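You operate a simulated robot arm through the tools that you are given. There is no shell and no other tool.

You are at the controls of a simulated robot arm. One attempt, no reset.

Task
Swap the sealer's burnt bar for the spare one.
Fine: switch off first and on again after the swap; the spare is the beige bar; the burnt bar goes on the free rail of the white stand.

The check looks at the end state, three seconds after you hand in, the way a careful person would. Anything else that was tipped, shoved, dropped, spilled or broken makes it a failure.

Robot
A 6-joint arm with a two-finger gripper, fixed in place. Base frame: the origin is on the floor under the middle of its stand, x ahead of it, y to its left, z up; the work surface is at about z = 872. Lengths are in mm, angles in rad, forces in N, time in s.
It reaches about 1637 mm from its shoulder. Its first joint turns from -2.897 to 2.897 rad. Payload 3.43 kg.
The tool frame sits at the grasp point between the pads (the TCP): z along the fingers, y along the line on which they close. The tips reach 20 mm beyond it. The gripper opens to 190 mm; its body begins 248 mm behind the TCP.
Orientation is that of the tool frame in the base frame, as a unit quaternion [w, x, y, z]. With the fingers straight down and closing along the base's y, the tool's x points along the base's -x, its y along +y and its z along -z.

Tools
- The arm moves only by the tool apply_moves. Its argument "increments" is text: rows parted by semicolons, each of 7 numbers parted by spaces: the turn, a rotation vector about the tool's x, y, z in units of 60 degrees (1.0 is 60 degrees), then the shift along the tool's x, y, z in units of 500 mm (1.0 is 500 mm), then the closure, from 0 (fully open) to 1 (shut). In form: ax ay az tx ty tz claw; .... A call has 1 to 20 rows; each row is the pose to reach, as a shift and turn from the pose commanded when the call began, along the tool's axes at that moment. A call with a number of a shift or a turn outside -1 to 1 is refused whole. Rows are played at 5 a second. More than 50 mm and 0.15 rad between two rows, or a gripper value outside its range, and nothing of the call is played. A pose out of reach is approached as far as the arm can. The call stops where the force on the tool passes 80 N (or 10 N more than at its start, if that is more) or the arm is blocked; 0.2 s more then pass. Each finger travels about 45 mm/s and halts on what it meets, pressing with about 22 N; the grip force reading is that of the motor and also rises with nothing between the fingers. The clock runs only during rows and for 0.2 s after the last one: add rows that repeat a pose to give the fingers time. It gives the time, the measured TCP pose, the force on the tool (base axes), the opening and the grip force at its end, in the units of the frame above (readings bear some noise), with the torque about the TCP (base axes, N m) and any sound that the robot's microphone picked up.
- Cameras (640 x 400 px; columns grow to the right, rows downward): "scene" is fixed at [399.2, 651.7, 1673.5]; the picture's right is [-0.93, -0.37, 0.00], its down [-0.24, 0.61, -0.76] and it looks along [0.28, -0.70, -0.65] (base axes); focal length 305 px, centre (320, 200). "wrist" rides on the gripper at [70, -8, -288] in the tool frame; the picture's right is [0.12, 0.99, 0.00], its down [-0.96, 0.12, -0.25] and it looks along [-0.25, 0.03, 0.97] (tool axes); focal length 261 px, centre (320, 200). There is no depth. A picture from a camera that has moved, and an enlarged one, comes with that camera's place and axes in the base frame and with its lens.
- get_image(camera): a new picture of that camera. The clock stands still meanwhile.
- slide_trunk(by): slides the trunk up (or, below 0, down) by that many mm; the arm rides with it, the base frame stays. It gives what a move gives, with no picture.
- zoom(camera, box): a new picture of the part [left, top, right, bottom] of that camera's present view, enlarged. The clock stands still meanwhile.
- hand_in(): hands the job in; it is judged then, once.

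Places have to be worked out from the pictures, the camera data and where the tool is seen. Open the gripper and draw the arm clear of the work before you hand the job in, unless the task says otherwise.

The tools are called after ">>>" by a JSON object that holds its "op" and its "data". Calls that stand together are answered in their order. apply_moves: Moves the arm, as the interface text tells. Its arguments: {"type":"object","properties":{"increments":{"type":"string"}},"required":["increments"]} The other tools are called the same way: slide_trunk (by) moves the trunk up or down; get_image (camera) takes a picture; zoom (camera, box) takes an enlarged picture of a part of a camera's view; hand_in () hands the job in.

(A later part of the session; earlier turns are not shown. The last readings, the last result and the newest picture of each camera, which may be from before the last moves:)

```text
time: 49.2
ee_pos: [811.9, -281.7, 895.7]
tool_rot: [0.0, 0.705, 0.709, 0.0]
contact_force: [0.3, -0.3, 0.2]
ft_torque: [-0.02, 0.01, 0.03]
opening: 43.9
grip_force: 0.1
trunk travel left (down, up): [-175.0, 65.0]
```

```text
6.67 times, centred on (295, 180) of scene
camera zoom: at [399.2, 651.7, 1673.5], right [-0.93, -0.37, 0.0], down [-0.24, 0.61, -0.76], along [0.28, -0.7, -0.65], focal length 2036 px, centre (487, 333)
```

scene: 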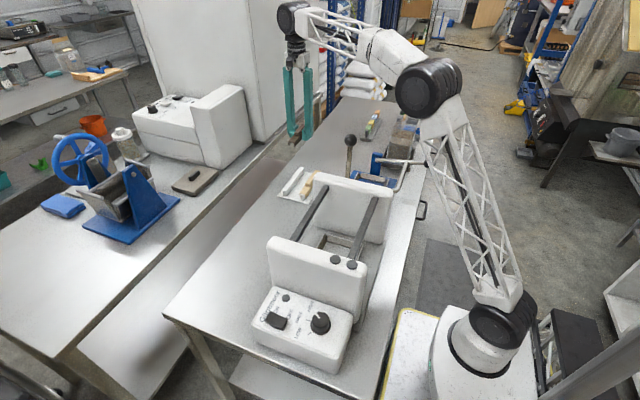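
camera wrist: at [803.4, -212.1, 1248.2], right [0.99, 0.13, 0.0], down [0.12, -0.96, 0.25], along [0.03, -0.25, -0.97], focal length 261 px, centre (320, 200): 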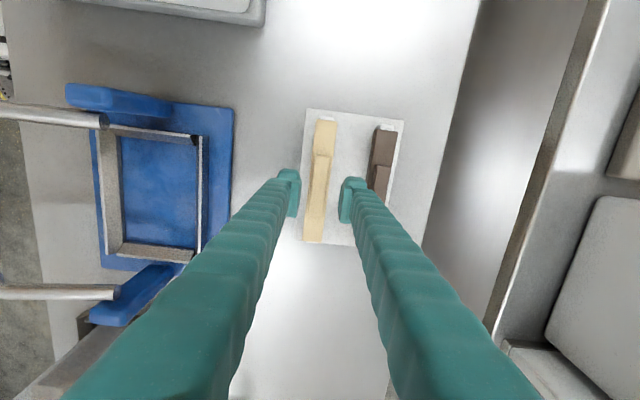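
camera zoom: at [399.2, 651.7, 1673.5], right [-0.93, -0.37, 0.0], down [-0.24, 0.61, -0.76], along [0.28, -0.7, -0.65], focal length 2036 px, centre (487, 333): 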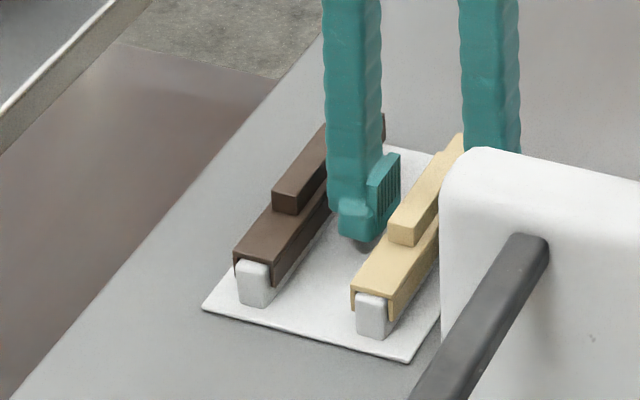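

The beige bar is about 1 mm to the -x side of the grip centre. I'll trim that, go to z≈893 and close.

>>> {"op": "apply_moves", "data": {"increments": "0 0 0 0.0016 -0.002 0.003 0.768; 0 0 0 0.0016 -0.002 0.005 0.768; 0 0 0 0.0016 -0.002 0.005 0.768; 0 0 0 0.0016 -0.002 0.005 0.8; 0 0 0 0.0016 -0.002 0.005 0.83; 0 0 0 0.0016 -0.002 0.005 1; 0 0 0 0.0016 -0.002 0.005 1; 0 0 0 0.0016 -0.002 0.005 1; 0 0 0 0.0016 -0.002 0.005 1"}}

>>> {"op": "zoom", "data": {"camera": "wrist", "box": [260, 90, 400, 260]}}

>>> {"op": "zoom", "data": {"camera": "scene", "box": [265, 150, 325, 210]}}

```text
time: 51.2
ee_pos: [809.7, -282.8, 890.9]
tool_rot: [0.0, 0.706, 0.709, 0.0]
contact_force: [-6.0, 1.5, -0.8]
ft_torque: [0.0, -0.01, -0.18]
opening: 27.2
grip_force: 21.8
trunk travel left (down, up): [-175.0, 65.0]
```

```text
2.35 times, centred on (330, 175) of wrist
camera zoom: at [802.5, -210.7, 1179.6], right [0.99, 0.12, 0.0], down [0.12, -0.96, 0.25], along [0.03, -0.25, -0.97], focal length 613 px, centre (296, 259)
```

zoom: 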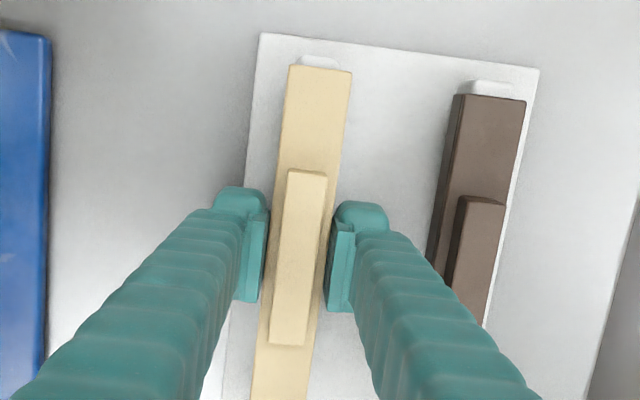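

```text
6.67 times, centred on (295, 180) of scene
camera zoom: at [399.2, 651.7, 1673.5], right [-0.93, -0.37, 0.0], down [-0.24, 0.61, -0.76], along [0.28, -0.7, -0.65], focal length 2036 px, centre (487, 333)
```

zoom: 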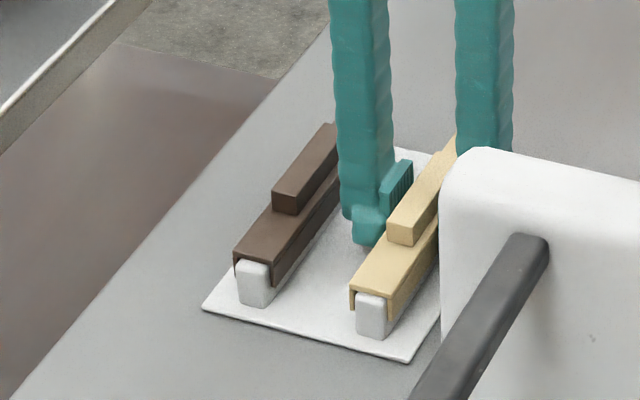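

Gripped at 27.2 mm with a 6 N side load. I'll relieve it by 0.8 mm toward -x, then lift slowly.

>>> {"op": "apply_moves", "data": {"increments": "0 0 0 0 -0.0016 0 1; 0 0 0 0 -0.0016 0 1"}}

>>> {"op": "apply_moves", "data": {"increments": "0 0 0 0 0 -0.004 1; 0 0 0 0 0 -0.008 1; 0 0 0 0 0 -0.012 1; 0 0 0 0 0 -0.016 1; 0 0 0 0 0 -0.02 1; 0 0 0 0 0 -0.024 1; 0 0 0 0 0 -0.028 1; 0 0 0 0 0 -0.034 1; 0 0 0 0 0 -0.04 1"}}

>>> {"op": "zoom", "data": {"camera": "scene", "box": [265, 150, 325, 210]}}

```text
time: 51.8
ee_pos: [810.7, -280.6, 892.8]
tool_rot: [0.0, 0.705, 0.709, 0.0]
contact_force: [-0.7, -0.6, -0.8]
ft_torque: [-0.01, 0.03, -0.08]
opening: 27.0
grip_force: 22.1
trunk travel left (down, up): [-175.0, 65.0]
```

```text
time: 53.8
ee_pos: [810.2, -281.3, 912.7]
tool_rot: [0.0, 0.705, 0.709, 0.001]
contact_force: [0.0, 0.4, -0.3]
ft_torque: [0.01, 0.04, 0.01]
opening: 27.3
grip_force: 22.0
trunk travel left (down, up): [-175.0, 65.0]
```

```text
6.67 times, centred on (295, 180) of scene
camera zoom: at [399.2, 651.7, 1673.5], right [-0.93, -0.37, 0.0], down [-0.24, 0.61, -0.76], along [0.28, -0.7, -0.65], focal length 2036 px, centre (487, 333)
```

zoom: 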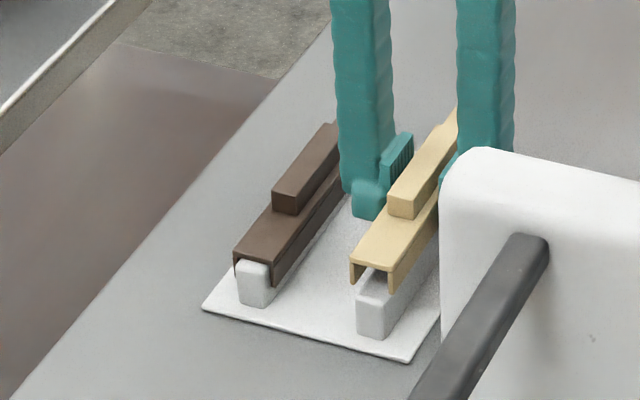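

The beige bar came off cleanly and the stand and brown bar did not move. I'll raise it further and check how it sits in the grip.

>>> {"op": "apply_moves", "data": {"increments": "0 0 0 0 0 -0.05 1; 0 0 0 0 0 -0.12 1; 0 0 0 0 0 -0.19 1; 0 0 0 0 0 -0.26 1; 0 0 0 0 0 -0.34 1; 0 0 0 0 0 -0.42 1; 0 0 0 0 0 -0.5 1; 0 0 0 0 0 -0.57 1; 0 0 0 0 0 -0.57 1"}}

>>> {"op": "get_image", "data": {"camera": "wrist"}}

>>> {"op": "zoom", "data": {"camera": "wrist", "box": [290, 100, 370, 160]}}

>>> {"op": "zoom", "data": {"camera": "scene", "box": [255, 130, 345, 220]}}

```text
time: 55.8
ee_pos: [809.8, -281.4, 1197.5]
tool_rot: [0.0, 0.705, 0.709, 0.001]
contact_force: [0.3, 0.4, -0.4]
ft_torque: [0.01, 0.01, -0.01]
opening: 27.2
grip_force: 21.8
trunk travel left (down, up): [-175.0, 65.0]
```

```text
taken
camera wrist: at [801.2, -211.4, 1484.6], right [0.99, 0.13, 0.0], down [0.12, -0.96, 0.25], along [0.03, -0.25, -0.97], focal length 261 px, centre (320, 200)
```

wrist: 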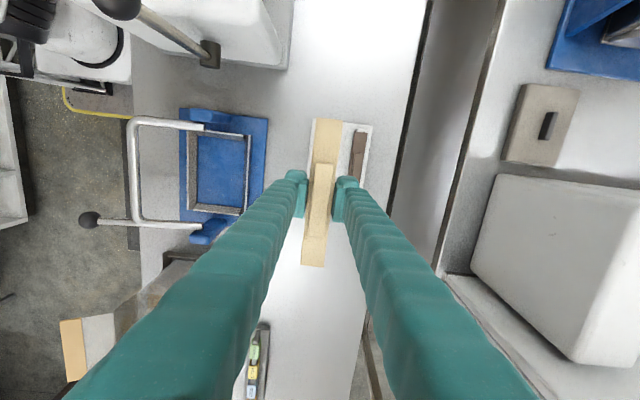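

```text
6.67 times, centred on (330, 130) of wrist
camera zoom: at [801.2, -211.4, 1484.6], right [0.99, 0.13, 0.0], down [0.12, -0.96, 0.25], along [0.03, -0.25, -0.97], focal length 1738 px, centre (253, 667)
```

zoom: 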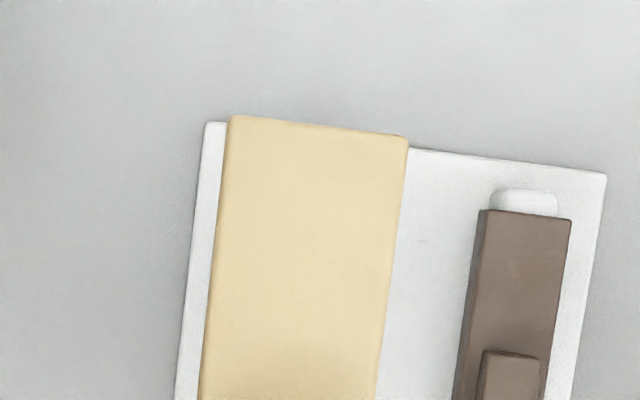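

```text
4.44 times, centred on (300, 175) of scene
camera zoom: at [399.2, 651.7, 1673.5], right [-0.93, -0.37, 0.0], down [-0.24, 0.61, -0.76], along [0.28, -0.7, -0.65], focal length 1357 px, centre (409, 311)
```

zoom: 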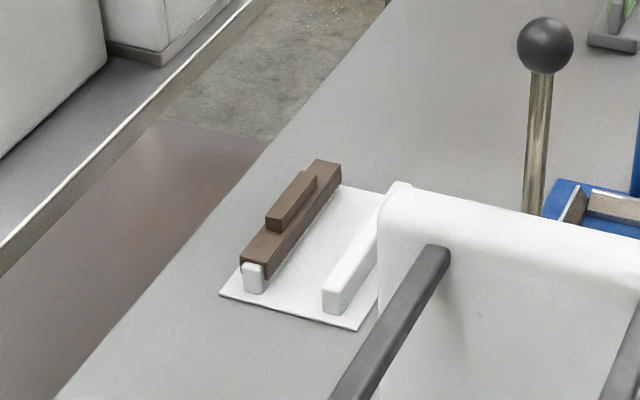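

The beige bar sits in the grip as the brown one did (its end 0.9 mm further in +y). I'll carry it along +y at x≈810 and then in over the sealer at z≈1197, avoiding the lever.

>>> {"op": "apply_moves", "data": {"increments": "0 0 0 0.09 0 0 1; 0 0 0 0.18 0 0 1; 0 0 0 0.27 0 0 1; 0 0 0 0.36 0 0 1; 0 0 0 0.45 0 0 1; 0 0 0 0.54 0 0 1; 0 0 0 0.63 0 0 1; 0 0 0 0.7208 0 0 1; 0 0 0 0.7208 -0.09 0 1; 0 0 0 0.7208 -0.18 0 1; 0 0 0 0.7208 -0.27 0 1; 0 0 0 0.7208 -0.36 0 1; 0 0 0 0.7208 -0.45 0 1; 0 0 0 0.7208 -0.54 0 1; 0 0 0 0.7208 -0.6116 0 1; 0 0 0 0.7208 -0.6116 0 1"}}

>>> {"op": "get_image", "data": {"camera": "wrist"}}

>>> {"op": "get_image", "data": {"camera": "scene"}}

```text
time: 59.2
ee_pos: [501.0, 79.6, 1196.3]
tool_rot: [0.0, 0.706, 0.709, 0.0]
contact_force: [-1.0, 0.8, -0.1]
ft_torque: [0.04, -0.01, 0.05]
opening: 27.3
grip_force: 22.2
trunk travel left (down, up): [-175.0, 65.0]
```

```text
taken
camera wrist: at [492.2, 151.1, 1483.8], right [0.99, 0.13, 0.0], down [0.12, -0.96, 0.25], along [0.03, -0.25, -0.97], focal length 261 px, centre (320, 200)
```

wrist: 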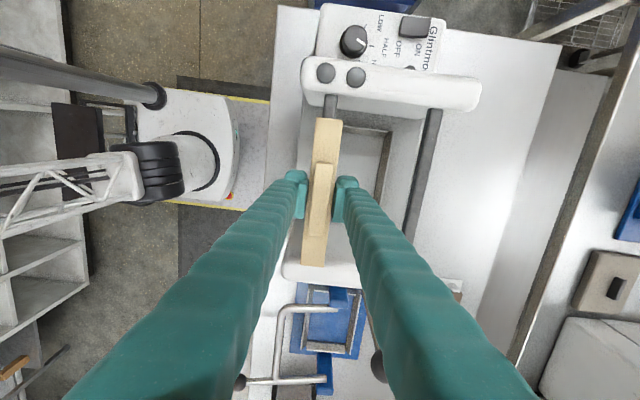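

```text
taken
```

scene: 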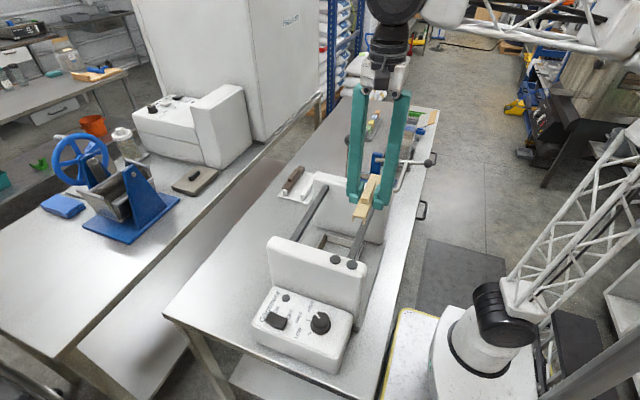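

Over the sealer now. I descend to about z=1120, above first contact, and check the alignment with the rail.

>>> {"op": "apply_moves", "data": {"increments": "0 0 0 0 0 0.05 1; 0 0 0 0 0 0.1 1; 0 0 0 0 0 0.13 1; 0 0 0 0 0 0.152 1; 0 0 0 0 0 0.152 1"}}

>>> {"op": "zoom", "data": {"camera": "wrist", "box": [290, 80, 370, 140]}}

>>> {"op": "zoom", "data": {"camera": "scene", "box": [335, 190, 395, 250]}}

>>> {"op": "zoom", "data": {"camera": "wrist", "box": [280, 250, 360, 310]}}

```text
time: 60.4
ee_pos: [501.7, 76.0, 1120.3]
tool_rot: [0.0, 0.705, 0.709, 0.0]
contact_force: [0.6, 0.0, -0.7]
ft_torque: [0.0, 0.01, -0.01]
opening: 27.2
grip_force: 22.2
trunk travel left (down, up): [-175.0, 65.0]
```

```text
6.67 times, centred on (330, 110) of wrist
camera zoom: at [493.5, 146.8, 1407.5], right [0.99, 0.13, 0.0], down [0.12, -0.96, 0.25], along [0.03, -0.25, -0.97], focal length 1738 px, centre (253, 800)
```

zoom: 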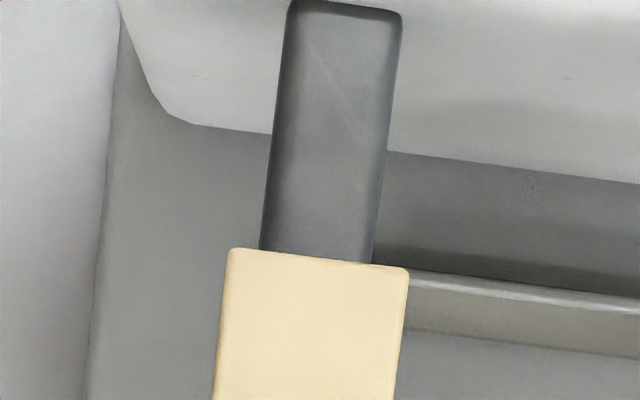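

```text
6.67 times, centred on (365, 220) of scene
camera zoom: at [399.2, 651.7, 1673.5], right [-0.93, -0.37, 0.0], down [-0.24, 0.61, -0.76], along [0.28, -0.7, -0.65], focal length 2036 px, centre (20, 67)
```

zoom: 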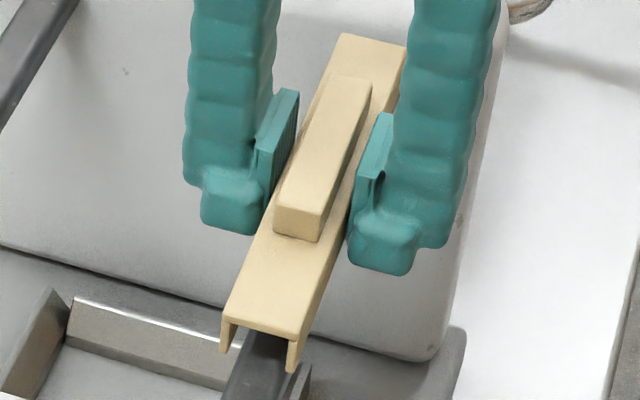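

```text
6.67 times, centred on (320, 280) of wrist
camera zoom: at [493.5, 146.8, 1407.5], right [0.99, 0.13, 0.0], down [0.12, -0.96, 0.25], along [0.03, -0.25, -0.97], focal length 1738 px, centre (320, -333)
```

zoom: 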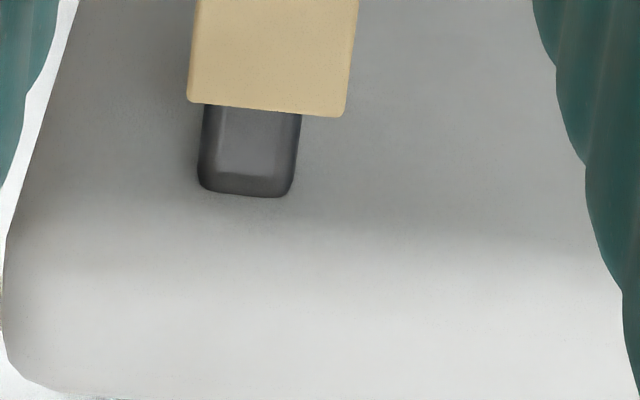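

The bar is 2.6 mm short in +y and turned about 0.35° relative to the rail; x is within 0.4 mm. I'll correct these and check again.

>>> {"op": "apply_moves", "data": {"increments": "0 0 0.005 0.0052 -0.0008 0 1; 0 0 0.005 0.0052 -0.0008 0 1; 0 0 0.005 0.0052 -0.0008 0.005 1; 0 0 0.005 0.0052 -0.0008 0.005 1"}}

>>> {"op": "zoom", "data": {"camera": "wrist", "box": [290, 80, 370, 140]}}

>>> {"op": "zoom", "data": {"camera": "scene", "box": [335, 200, 385, 250]}}

>>> {"op": "zoom", "data": {"camera": "wrist", "box": [280, 250, 360, 310]}}

```text
time: 61.4
ee_pos: [502.6, 80.0, 1119.2]
tool_rot: [0.0, 0.706, 0.708, 0.0]
contact_force: [-0.2, 0.2, -0.5]
ft_torque: [0.02, -0.01, -0.01]
opening: 27.2
grip_force: 22.1
trunk travel left (down, up): [-175.0, 65.0]
```

```text
6.67 times, centred on (330, 110) of wrist
camera zoom: at [494.4, 150.4, 1406.3], right [0.99, 0.12, 0.0], down [0.12, -0.96, 0.25], along [0.03, -0.25, -0.97], focal length 1738 px, centre (253, 800)
```

zoom: 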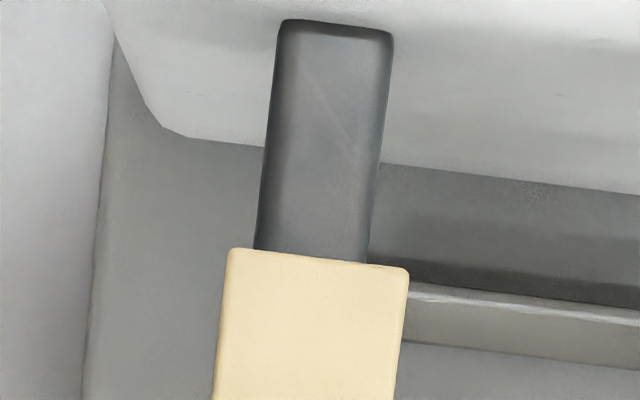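

```text
8.00 times, centred on (360, 225) of scene
camera zoom: at [399.2, 651.7, 1673.5], right [-0.93, -0.37, 0.0], down [-0.24, 0.61, -0.76], along [0.28, -0.7, -0.65], focal length 2443 px, centre (0, 0)
```

zoom: 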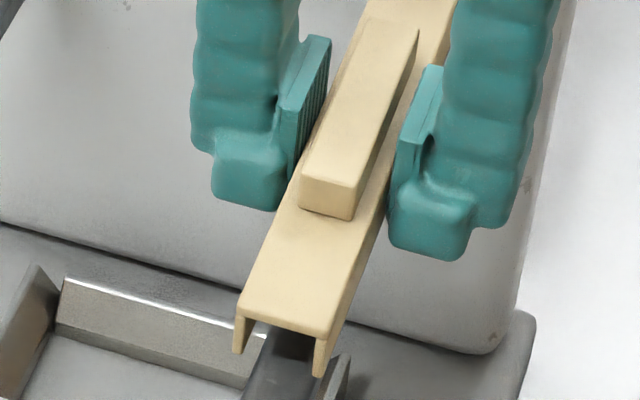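

```text
6.67 times, centred on (320, 280) of wrist
camera zoom: at [494.4, 150.4, 1406.3], right [0.99, 0.12, 0.0], down [0.12, -0.96, 0.25], along [0.03, -0.25, -0.97], focal length 1738 px, centre (320, -333)
```

zoom: 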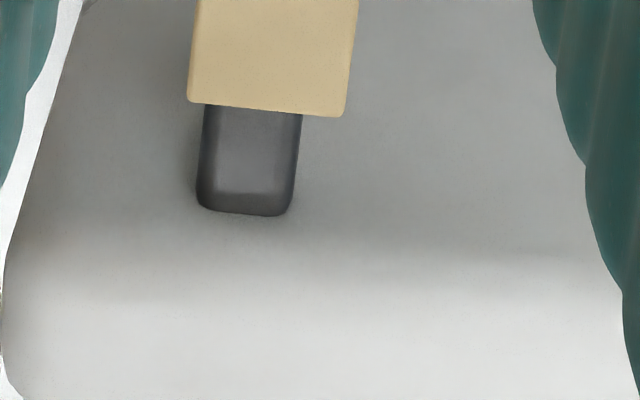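

The bar and rail are now parallel; the bar sits about 0.8 mm to the +x side. I'll shift -0.8 mm and lower to just above contact.

>>> {"op": "apply_moves", "data": {"increments": "0 0 0 0 -0.0016 0 1; 0 0 0 0 -0.0016 0.008 1; 0 0 0 0 -0.0016 0.014 1; 0 0 0 0 -0.0016 0.014 1"}}

>>> {"op": "zoom", "data": {"camera": "wrist", "box": [290, 80, 370, 140]}}

>>> {"op": "zoom", "data": {"camera": "scene", "box": [335, 200, 385, 250]}}

>>> {"op": "zoom", "data": {"camera": "wrist", "box": [280, 250, 360, 310]}}

```text
time: 62.4
ee_pos: [500.7, 80.2, 1111.8]
tool_rot: [0.0, 0.707, 0.708, 0.0]
contact_force: [0.1, 0.9, -0.3]
ft_torque: [-0.01, 0.01, -0.02]
opening: 27.1
grip_force: 22.5
trunk travel left (down, up): [-175.0, 65.0]
```

```text
6.67 times, centred on (330, 110) of wrist
camera zoom: at [492.6, 150.6, 1398.9], right [0.99, 0.12, 0.0], down [0.12, -0.96, 0.25], along [0.03, -0.25, -0.97], focal length 1738 px, centre (253, 800)
```

zoom: 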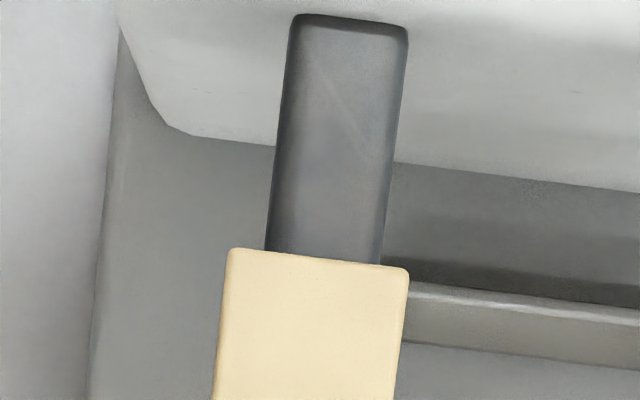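

```text
8.00 times, centred on (360, 225) of scene
camera zoom: at [399.2, 651.7, 1673.5], right [-0.93, -0.37, 0.0], down [-0.24, 0.61, -0.76], along [0.28, -0.7, -0.65], focal length 2443 px, centre (0, 0)
```

zoom: 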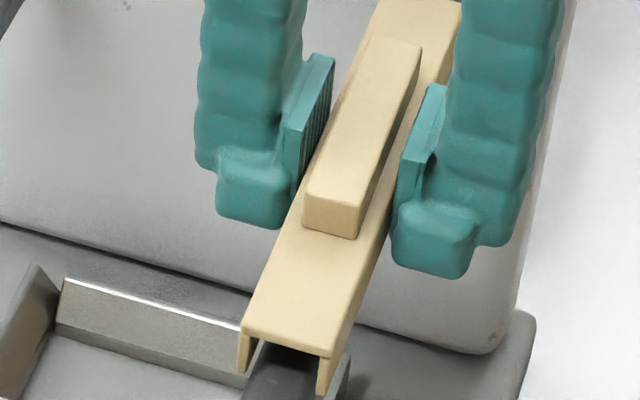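

```text
6.67 times, centred on (320, 280) of wrist
camera zoom: at [492.6, 150.6, 1398.9], right [0.99, 0.12, 0.0], down [0.12, -0.96, 0.25], along [0.03, -0.25, -0.97], focal length 1738 px, centre (320, -333)
```

zoom: 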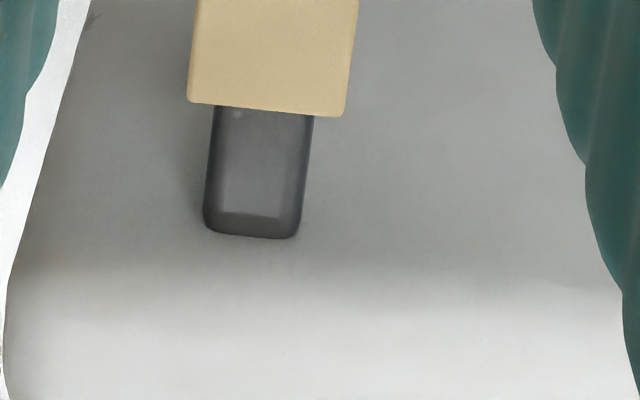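

Overshot slightly: the bar is now about 0.9 mm to the -x side of the rail. A small +x correction, then check again.

>>> {"op": "apply_moves", "data": {"increments": "0 0 0.001 0 0.0016 0 1; 0 0 0.001 0 0.0016 0 1; 0 0 0.001 0 0.0016 0 1"}}

>>> {"op": "zoom", "data": {"camera": "wrist", "box": [290, 80, 370, 140]}}

>>> {"op": "zoom", "data": {"camera": "wrist", "box": [280, 250, 360, 310]}}

```text
time: 63.2
ee_pos: [500.4, 79.7, 1112.3]
tool_rot: [0.0, 0.707, 0.707, 0.0]
contact_force: [-0.2, 0.4, -0.1]
ft_torque: [-0.01, -0.03, 0.02]
opening: 27.3
grip_force: 21.9
trunk travel left (down, up): [-175.0, 65.0]
```

```text
6.67 times, centred on (330, 110) of wrist
camera zoom: at [493.3, 151.1, 1399.1], right [0.99, 0.12, 0.0], down [0.12, -0.96, 0.25], along [0.03, -0.25, -0.97], focal length 1738 px, centre (253, 800)
```

zoom: 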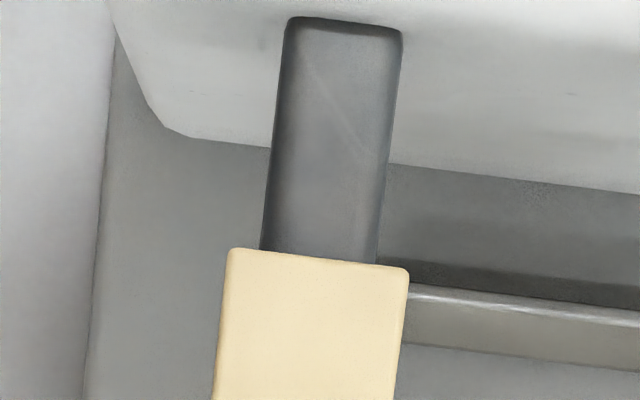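

```text
6.67 times, centred on (320, 280) of wrist
camera zoom: at [493.3, 151.1, 1399.1], right [0.99, 0.12, 0.0], down [0.12, -0.96, 0.25], along [0.03, -0.25, -0.97], focal length 1738 px, centre (320, -333)
```

zoom: 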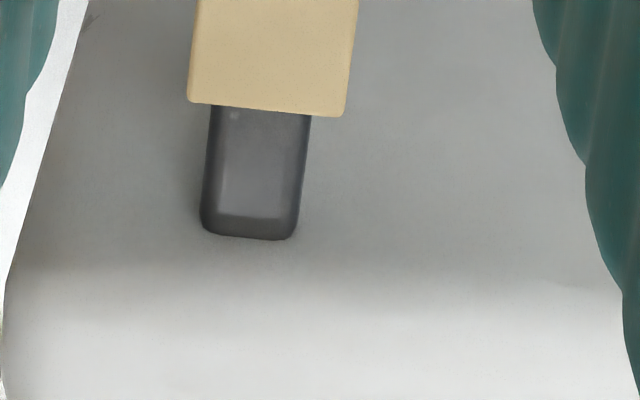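

Within about 0.3 mm on average now. Lowering in small steps and watching the force.

>>> {"op": "apply_moves", "data": {"increments": "0 0 0.001 0 0.0004 0.003 1; 0 0 0.001 0 0.0004 0.006 1; 0 0 0.001 0 0.0004 0.009 1; 0 0 0.001 0 0.0004 0.012 1; 0 0 0.001 0 0.0004 0.012 1"}}

>>> {"op": "zoom", "data": {"camera": "wrist", "box": [290, 80, 370, 140]}}

>>> {"op": "zoom", "data": {"camera": "scene", "box": [335, 200, 385, 250]}}

```text
time: 64.4
ee_pos: [503.2, 79.2, 1107.3]
tool_rot: [0.001, 0.707, 0.707, 0.0]
contact_force: [5.8, 1.0, 15.2]
ft_torque: [0.08, 0.14, 0.02]
opening: 27.8
grip_force: 22.3
trunk travel left (down, up): [-175.0, 65.0]
```

```text
6.67 times, centred on (330, 110) of wrist
camera zoom: at [494.3, 150.9, 1394.2], right [0.99, 0.12, 0.0], down [0.11, -0.96, 0.25], along [0.03, -0.25, -0.97], focal length 1738 px, centre (253, 800)
```

zoom: 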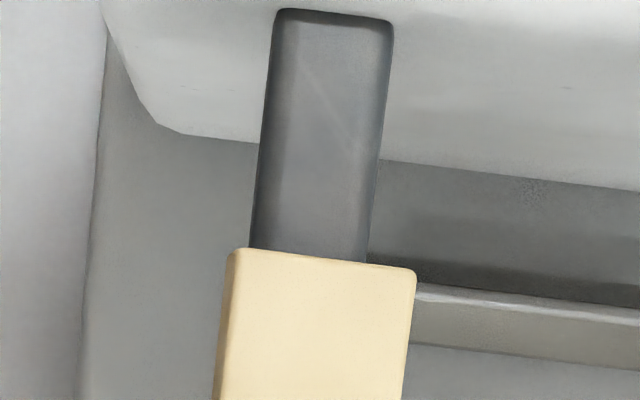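

```text
8.00 times, centred on (360, 225) of scene
camera zoom: at [399.2, 651.7, 1673.5], right [-0.93, -0.37, 0.0], down [-0.24, 0.61, -0.76], along [0.28, -0.7, -0.65], focal length 2443 px, centre (0, 0)
```

zoom: 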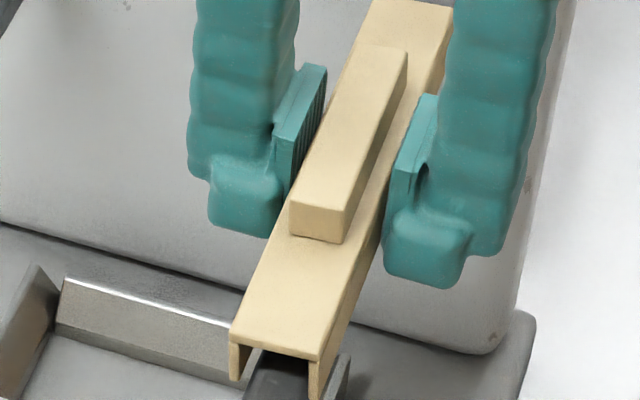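

The arm drifted to x≈503 while lowering and the -x wall has landed on the rail (15 N). I'll lift back up 6 mm and check that the bar is still square in the grip.

>>> {"op": "apply_moves", "data": {"increments": "0 0 0 0 0 -0.004 1; 0 0 0 0 0 -0.008 1; 0 0 0 0 0 -0.012 1; 0 0 0 0 0 -0.012 1; 0 0 0 0 0 -0.012 1"}}

>>> {"op": "zoom", "data": {"camera": "wrist", "box": [290, 80, 370, 140]}}

>>> {"op": "zoom", "data": {"camera": "scene", "box": [335, 200, 385, 250]}}

>>> {"op": "zoom", "data": {"camera": "wrist", "box": [280, 250, 360, 310]}}

```text
time: 65.6
ee_pos: [501.7, 78.7, 1112.4]
tool_rot: [-0.001, 0.707, 0.707, 0.0]
contact_force: [0.7, -0.4, -0.2]
ft_torque: [0.0, -0.02, -0.01]
opening: 27.5
grip_force: 22.2
trunk travel left (down, up): [-175.0, 65.0]
```

```text
6.67 times, centred on (330, 110) of wrist
camera zoom: at [493.8, 151.0, 1399.3], right [0.99, 0.12, 0.0], down [0.11, -0.96, 0.25], along [0.03, -0.25, -0.97], focal length 1738 px, centre (253, 800)
```

zoom: 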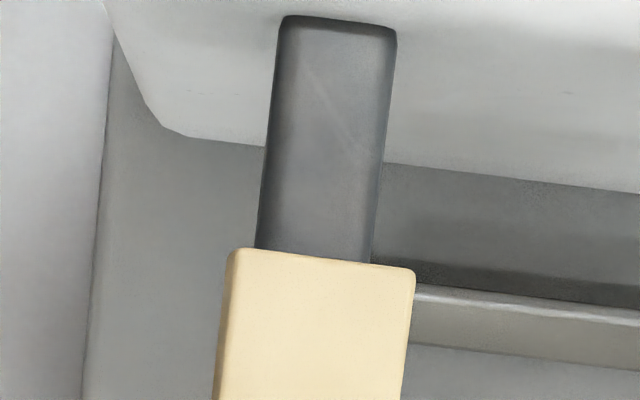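

```text
8.00 times, centred on (360, 225) of scene
camera zoom: at [399.2, 651.7, 1673.5], right [-0.93, -0.37, 0.0], down [-0.24, 0.61, -0.76], along [0.28, -0.7, -0.65], focal length 2443 px, centre (0, 0)
```

zoom: 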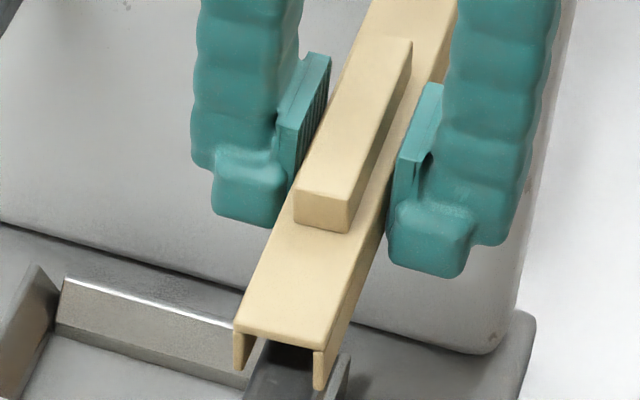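

```text
6.67 times, centred on (320, 280) of wrist
camera zoom: at [493.8, 151.0, 1399.3], right [0.99, 0.12, 0.0], down [0.11, -0.96, 0.25], along [0.03, -0.25, -0.97], focal length 1738 px, centre (320, -333)
```

zoom: 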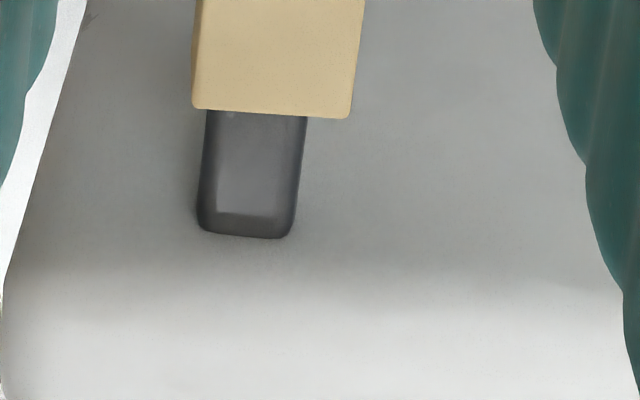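

The bar rolled slightly in the grip (opening 27.5), but the TCP (≈502) is on the rail centre (≈502). I'll go down in short calls, checking x each time.

>>> {"op": "apply_moves", "data": {"increments": "0 0 0 0 0 0.003 1; 0 0 0 0 0 0.005 1; 0 0 0 0 0 0.005 1"}}

>>> {"op": "zoom", "data": {"camera": "wrist", "box": [290, 80, 370, 140]}}

>>> {"op": "zoom", "data": {"camera": "scene", "box": [340, 215, 370, 245]}}

>>> {"op": "zoom", "data": {"camera": "wrist", "box": [280, 250, 360, 310]}}

```text
time: 66.4
ee_pos: [500.4, 80.5, 1109.9]
tool_rot: [0.0, 0.708, 0.706, -0.001]
contact_force: [0.2, 0.2, -0.3]
ft_torque: [0.02, 0.02, 0.0]
opening: 27.2
grip_force: 21.7
trunk travel left (down, up): [-175.0, 65.0]
```

```text
6.67 times, centred on (330, 110) of wrist
camera zoom: at [493.7, 151.3, 1396.8], right [0.99, 0.12, 0.0], down [0.11, -0.96, 0.25], along [0.03, -0.25, -0.97], focal length 1738 px, centre (253, 800)
```

zoom: 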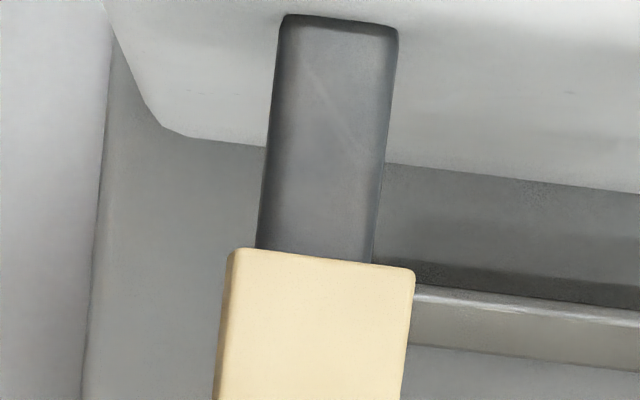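

```text
13.33 times, centred on (355, 230) of scene
camera zoom: at [399.2, 651.7, 1673.5], right [-0.93, -0.37, 0.0], down [-0.24, 0.61, -0.76], along [0.28, -0.7, -0.65], focal length 4072 px, centre (-147, -200)
```

zoom: 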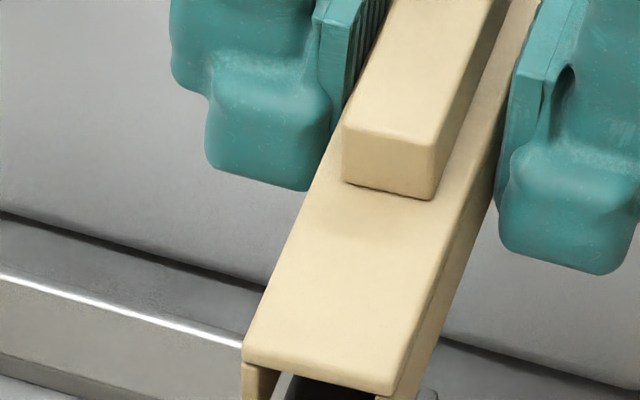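

```text
6.67 times, centred on (320, 280) of wrist
camera zoom: at [493.7, 151.3, 1396.8], right [0.99, 0.12, 0.0], down [0.11, -0.96, 0.25], along [0.03, -0.25, -0.97], focal length 1738 px, centre (320, -333)
```

zoom: 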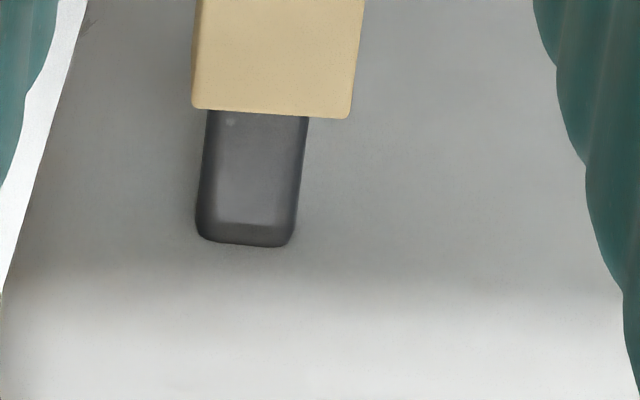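

>>> {"op": "zoom", "data": {"camera": "scene", "box": [340, 225, 370, 255]}}

>>> {"op": "zoom", "data": {"camera": "wrist", "box": [310, 110, 350, 140]}}

>>> {"op": "zoom", "data": {"camera": "wrist", "box": [290, 160, 360, 230]}}

```text
13.33 times, centred on (355, 240) of scene
camera zoom: at [399.2, 651.7, 1673.5], right [-0.93, -0.37, 0.0], down [-0.24, 0.61, -0.76], along [0.28, -0.7, -0.65], focal length 4072 px, centre (-147, -333)
```

zoom: 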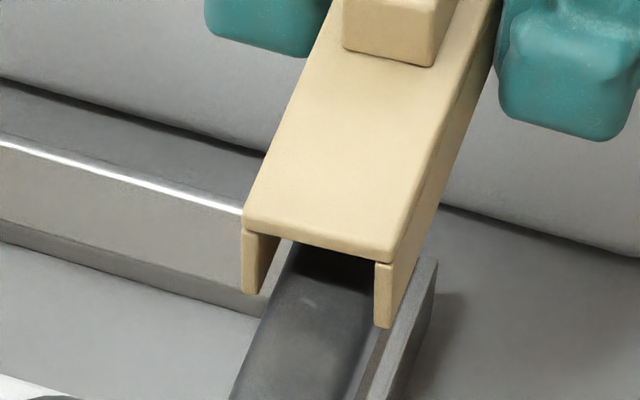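

```text
13.33 times, centred on (330, 125) of wrist
camera zoom: at [493.7, 151.3, 1396.8], right [0.99, 0.12, 0.0], down [0.11, -0.96, 0.25], along [0.03, -0.25, -0.97], focal length 3475 px, centre (187, 1200)
```

zoom: 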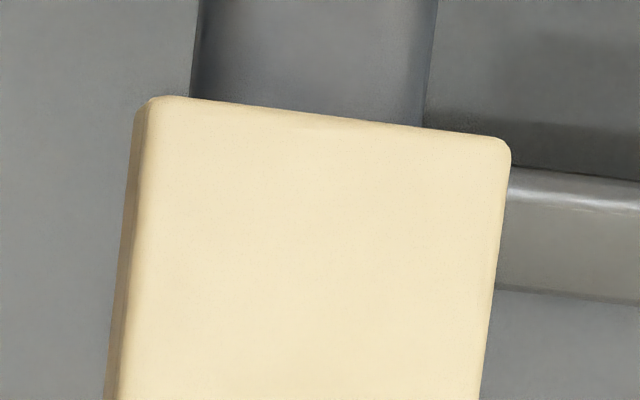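

```text
5.71 times, centred on (325, 195) of wrist
camera zoom: at [493.7, 151.3, 1396.8], right [0.99, 0.12, 0.0], down [0.11, -0.96, 0.25], along [0.03, -0.25, -0.97], focal length 1489 px, centre (291, 229)
```

zoom: 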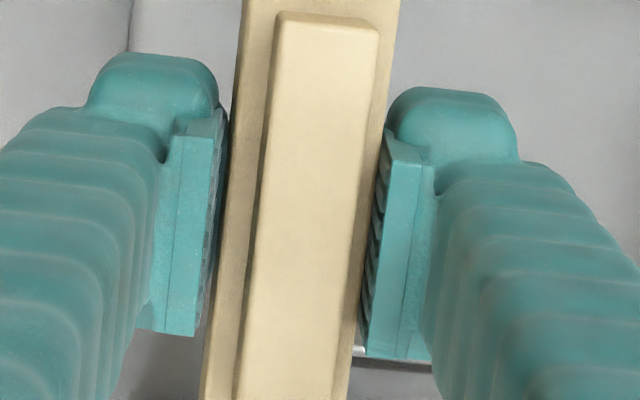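

The contact torque (+0.14 N·m at 15 N) shows it was the -x wall that landed, rolling the bar a few degrees (-x side up) so its underside now sits about 0.7 mm toward -x of the TCP. I'll shift +0.8 mm and approach with very light contact.

>>> {"op": "apply_moves", "data": {"increments": "0 0 0 0 0.0016 0 1; 0 0 0 0 0.0016 0 1; 0 0 0 0 0.0016 0 1"}}

>>> {"op": "zoom", "data": {"camera": "wrist", "box": [310, 110, 350, 140]}}

>>> {"op": "zoom", "data": {"camera": "wrist", "box": [290, 260, 340, 300]}}

>>> {"op": "zoom", "data": {"camera": "scene", "box": [340, 225, 370, 255]}}

```text
time: 67.2
ee_pos: [502.8, 79.5, 1108.7]
tool_rot: [0.0, 0.708, 0.707, 0.001]
contact_force: [0.6, 0.4, -0.3]
ft_torque: [0.0, 0.02, 0.03]
opening: 27.0
grip_force: 22.4
trunk travel left (down, up): [-175.0, 65.0]
```

```text
13.33 times, centred on (330, 125) of wrist
camera zoom: at [494.8, 150.5, 1396.7], right [0.99, 0.12, 0.0], down [0.11, -0.96, 0.25], along [0.03, -0.25, -0.97], focal length 3475 px, centre (187, 1200)
```

zoom: 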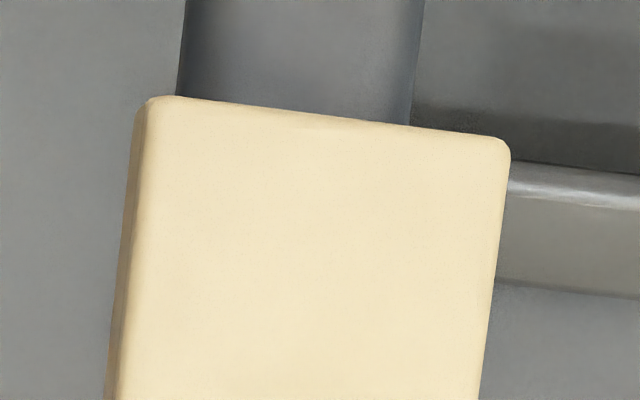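

```text
10.00 times, centred on (315, 280) of wrist
camera zoom: at [494.8, 150.5, 1396.7], right [0.99, 0.12, 0.0], down [0.11, -0.96, 0.25], along [0.03, -0.25, -0.97], focal length 2606 px, centre (370, -600)
```

zoom: 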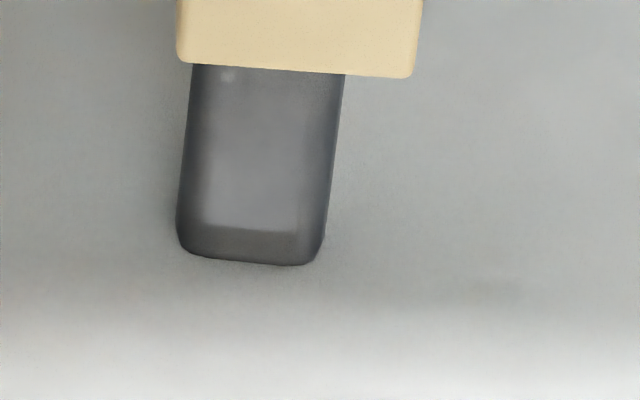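

```text
13.33 times, centred on (355, 240) of scene
camera zoom: at [399.2, 651.7, 1673.5], right [-0.93, -0.37, 0.0], down [-0.24, 0.61, -0.76], along [0.28, -0.7, -0.65], focal length 4072 px, centre (-147, -333)
```

zoom: 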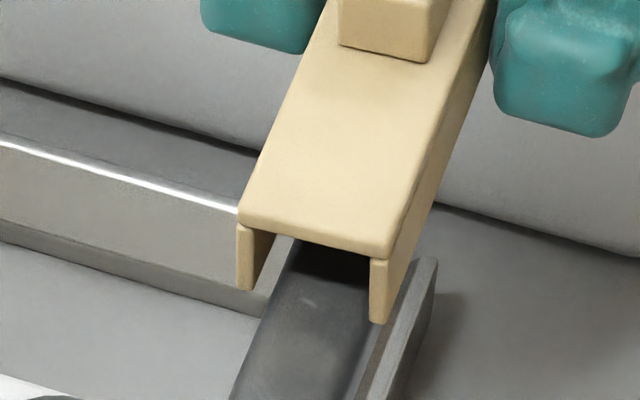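

Both views now indicate the bar's underside is about 1 mm too far toward +x, so its underside is effectively centred at the TCP. I'll shift back -1 mm and check with the scene view.

>>> {"op": "apply_moves", "data": {"increments": "0 0 0 0 -0.0018 0 1; 0 0 0 0 -0.0018 0 1; 0 0 0 0 -0.0018 0 1"}}

>>> {"op": "zoom", "data": {"camera": "wrist", "box": [310, 110, 350, 140]}}

>>> {"op": "zoom", "data": {"camera": "scene", "box": [340, 225, 370, 255]}}

```text
time: 68.0
ee_pos: [502.3, 80.2, 1110.6]
tool_rot: [0.0, 0.707, 0.707, 0.0]
contact_force: [1.0, -0.7, -0.3]
ft_torque: [0.01, -0.01, 0.01]
opening: 27.4
grip_force: 22.0
trunk travel left (down, up): [-175.0, 65.0]
```

```text
13.33 times, centred on (330, 125) of wrist
camera zoom: at [494.0, 150.4, 1397.0], right [0.99, 0.12, 0.0], down [0.11, -0.96, 0.25], along [0.03, -0.25, -0.97], focal length 3475 px, centre (187, 1200)
```

zoom: 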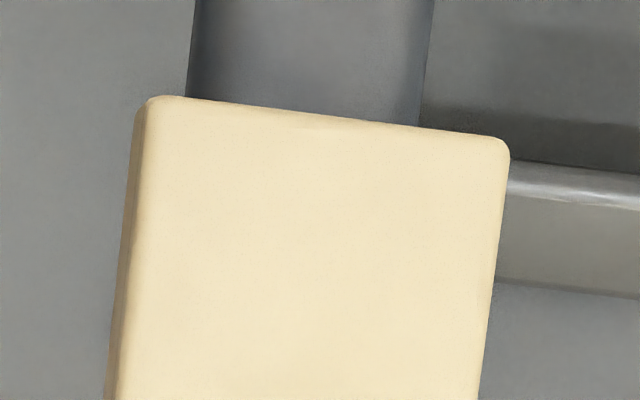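

```text
13.33 times, centred on (355, 240) of scene
camera zoom: at [399.2, 651.7, 1673.5], right [-0.93, -0.37, 0.0], down [-0.24, 0.61, -0.76], along [0.28, -0.7, -0.65], focal length 4072 px, centre (-147, -333)
```

zoom: 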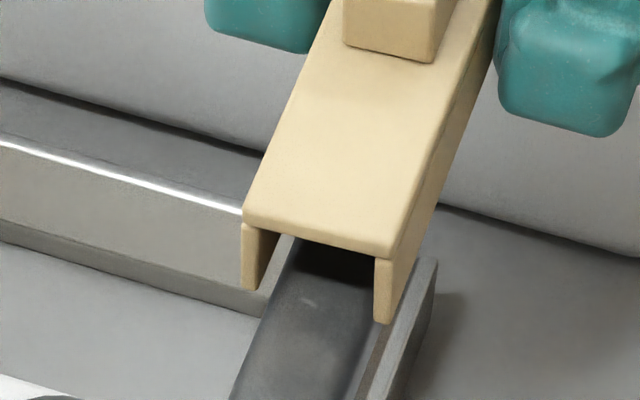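

Now within about 0.3 mm. I'll nudge another -0.3 mm while coming down 2.5 mm and read force and torque.

>>> {"op": "apply_moves", "data": {"increments": "0 0 0 0 -0.0006 0.002 1; 0 0 0 0 -0.0006 0.005 1; 0 0 0 0 -0.0006 0.005 1"}}

>>> {"op": "zoom", "data": {"camera": "wrist", "box": [310, 110, 350, 140]}}

>>> {"op": "zoom", "data": {"camera": "scene", "box": [340, 225, 370, 255]}}

```text
time: 68.8
ee_pos: [502.1, 78.5, 1107.9]
tool_rot: [0.0, 0.708, 0.706, 0.001]
contact_force: [0.5, -0.3, -1.4]
ft_torque: [0.01, 0.02, 0.03]
opening: 27.4
grip_force: 22.3
trunk travel left (down, up): [-175.0, 65.0]
```

```text
13.33 times, centred on (330, 125) of wrist
camera zoom: at [493.9, 150.5, 1394.2], right [0.99, 0.12, 0.0], down [0.11, -0.96, 0.25], along [0.03, -0.25, -0.97], focal length 3475 px, centre (187, 1200)
```

zoom: 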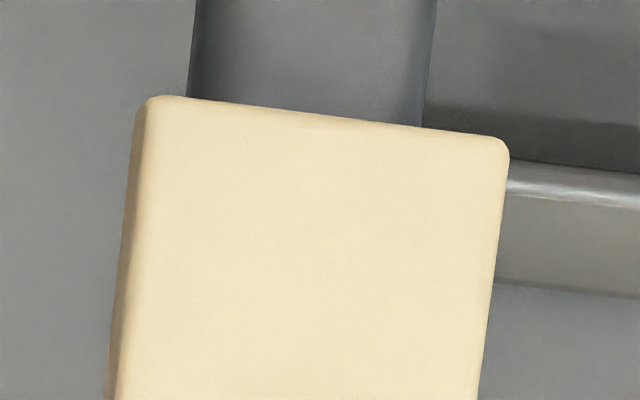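

```text
13.33 times, centred on (355, 240) of scene
camera zoom: at [399.2, 651.7, 1673.5], right [-0.93, -0.37, 0.0], down [-0.24, 0.61, -0.76], along [0.28, -0.7, -0.65], focal length 4072 px, centre (-147, -333)
```

zoom: 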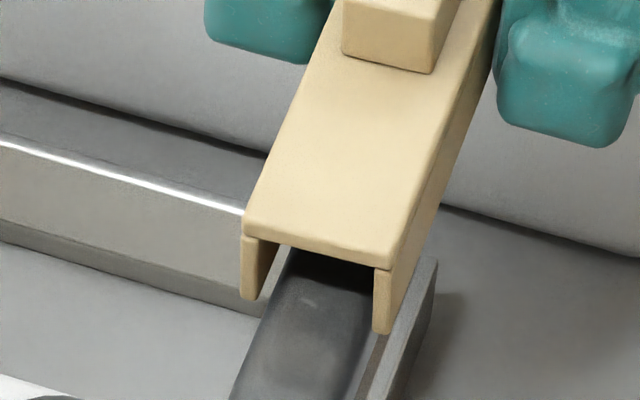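

No contact yet at 1107.9 and well aligned. Another 2 mm down.

>>> {"op": "apply_moves", "data": {"increments": "0 0 0 0 -0.0004 0.002 1; 0 0 0 0 -0.0004 0.004 1; 0 0 0 0 -0.0004 0.004 1"}}

>>> {"op": "zoom", "data": {"camera": "scene", "box": [340, 225, 370, 255]}}

>>> {"op": "zoom", "data": {"camera": "wrist", "box": [310, 110, 350, 140]}}

```text
time: 69.6
ee_pos: [500.8, 79.8, 1104.0]
tool_rot: [-0.001, 0.708, 0.706, 0.0]
contact_force: [-1.9, 0.0, -0.1]
ft_torque: [0.01, -0.01, -0.03]
opening: 27.0
grip_force: 21.8
trunk travel left (down, up): [-175.0, 65.0]
```

```text
13.33 times, centred on (355, 240) of scene
camera zoom: at [399.2, 651.7, 1673.5], right [-0.93, -0.37, 0.0], down [-0.24, 0.61, -0.76], along [0.28, -0.7, -0.65], focal length 4072 px, centre (-147, -333)
```

zoom: 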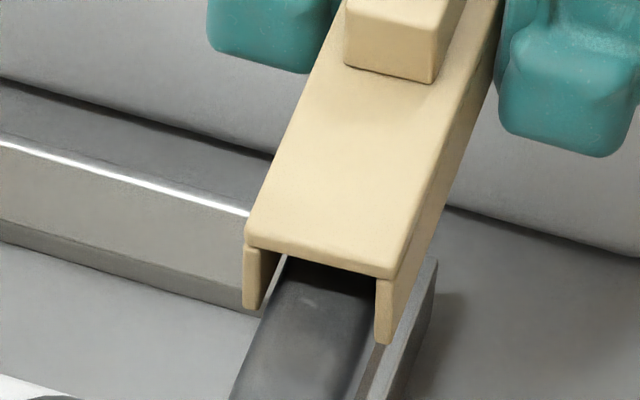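

```text
13.33 times, centred on (330, 125) of wrist
camera zoom: at [493.3, 150.3, 1391.5], right [0.99, 0.12, 0.0], down [0.11, -0.96, 0.25], along [0.03, -0.25, -0.97], focal length 3475 px, centre (187, 1200)
```

zoom: 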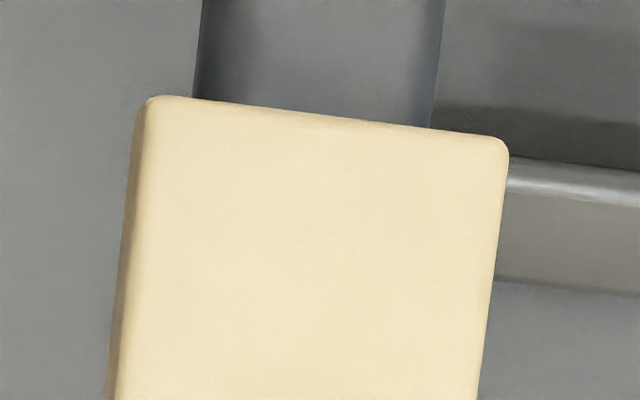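

The walls have passed the earlier contact height with no vertical load, so they are straddling the rail. I continue down in small steps.

>>> {"op": "apply_moves", "data": {"increments": "0 0 0 0 0 0.003 1; 0 0 0 0 0 0.006 1; 0 0 0 0 0 0.006 1"}}

>>> {"op": "zoom", "data": {"camera": "scene", "box": [340, 225, 370, 255]}}

>>> {"op": "zoom", "data": {"camera": "wrist", "box": [310, 110, 350, 140]}}

```text
time: 70.4
ee_pos: [501.0, 79.3, 1101.0]
tool_rot: [0.0, 0.708, 0.706, 0.001]
contact_force: [1.3, -0.5, 0.1]
ft_torque: [-0.01, -0.06, 0.04]
opening: 27.2
grip_force: 22.3
trunk travel left (down, up): [-175.0, 65.0]
```

```text
13.33 times, centred on (355, 240) of scene
camera zoom: at [399.2, 651.7, 1673.5], right [-0.93, -0.37, 0.0], down [-0.24, 0.61, -0.76], along [0.28, -0.7, -0.65], focal length 4072 px, centre (-147, -333)
```

zoom: 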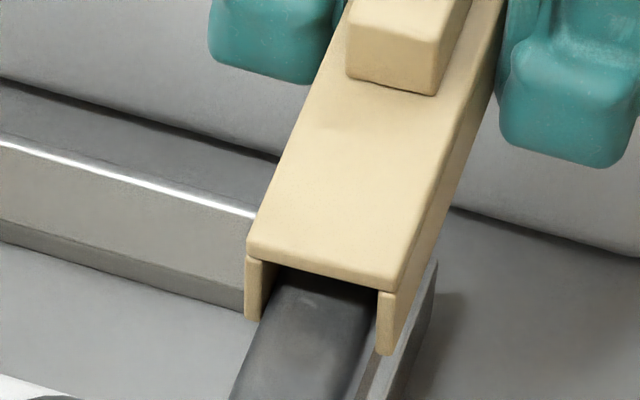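

```text
13.33 times, centred on (330, 125) of wrist
camera zoom: at [492.8, 150.6, 1388.9], right [0.99, 0.12, 0.0], down [0.11, -0.96, 0.25], along [0.03, -0.25, -0.97], focal length 3475 px, centre (187, 1200)
```

zoom: 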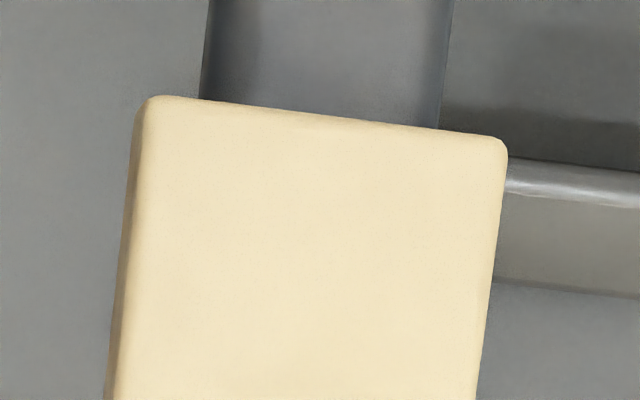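

Smooth so far (z≈1101), with a slight +x push. I'll add +0.5 mm in x and continue down.

>>> {"op": "apply_moves", "data": {"increments": "0 0 0 0 0.001 0.003 1; 0 0 0 0 0.001 0.006 1; 0 0 0 0 0.001 0.008 1; 0 0 0 0 0.001 0.008 1"}}

>>> {"op": "zoom", "data": {"camera": "scene", "box": [340, 225, 370, 255]}}

>>> {"op": "zoom", "data": {"camera": "wrist", "box": [310, 110, 350, 140]}}

```text
time: 71.4
ee_pos: [501.9, 80.0, 1098.5]
tool_rot: [0.0, 0.708, 0.706, 0.001]
contact_force: [0.2, -0.2, -0.3]
ft_torque: [0.02, 0.02, 0.05]
opening: 27.0
grip_force: 22.1
trunk travel left (down, up): [-175.0, 65.0]
```

```text
13.33 times, centred on (355, 240) of scene
camera zoom: at [399.2, 651.7, 1673.5], right [-0.93, -0.37, 0.0], down [-0.24, 0.61, -0.76], along [0.28, -0.7, -0.65], focal length 4072 px, centre (-147, -333)
```

zoom: 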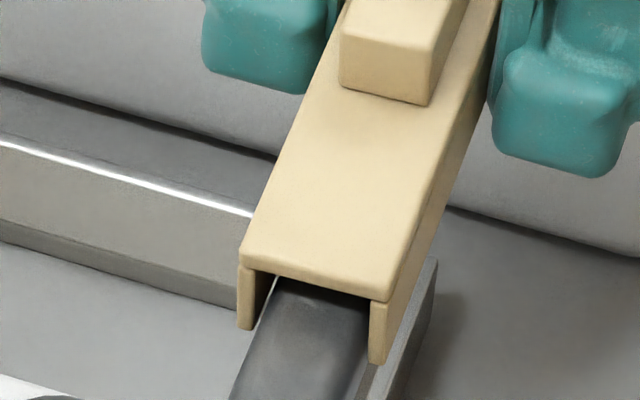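

```text
13.33 times, centred on (330, 125) of wrist
camera zoom: at [494.0, 150.8, 1386.0], right [0.99, 0.12, 0.0], down [0.11, -0.96, 0.25], along [0.03, -0.25, -0.97], focal length 3475 px, centre (187, 1200)
```

zoom: 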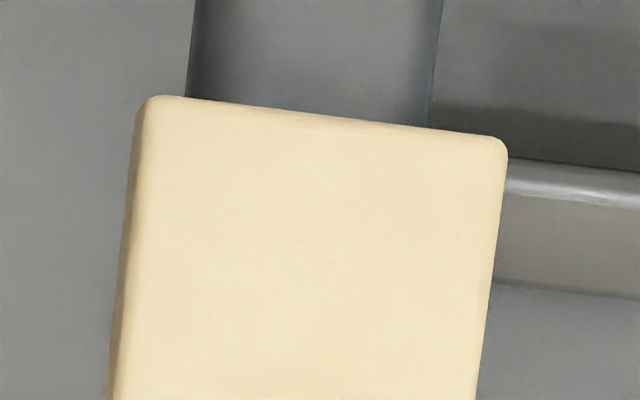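

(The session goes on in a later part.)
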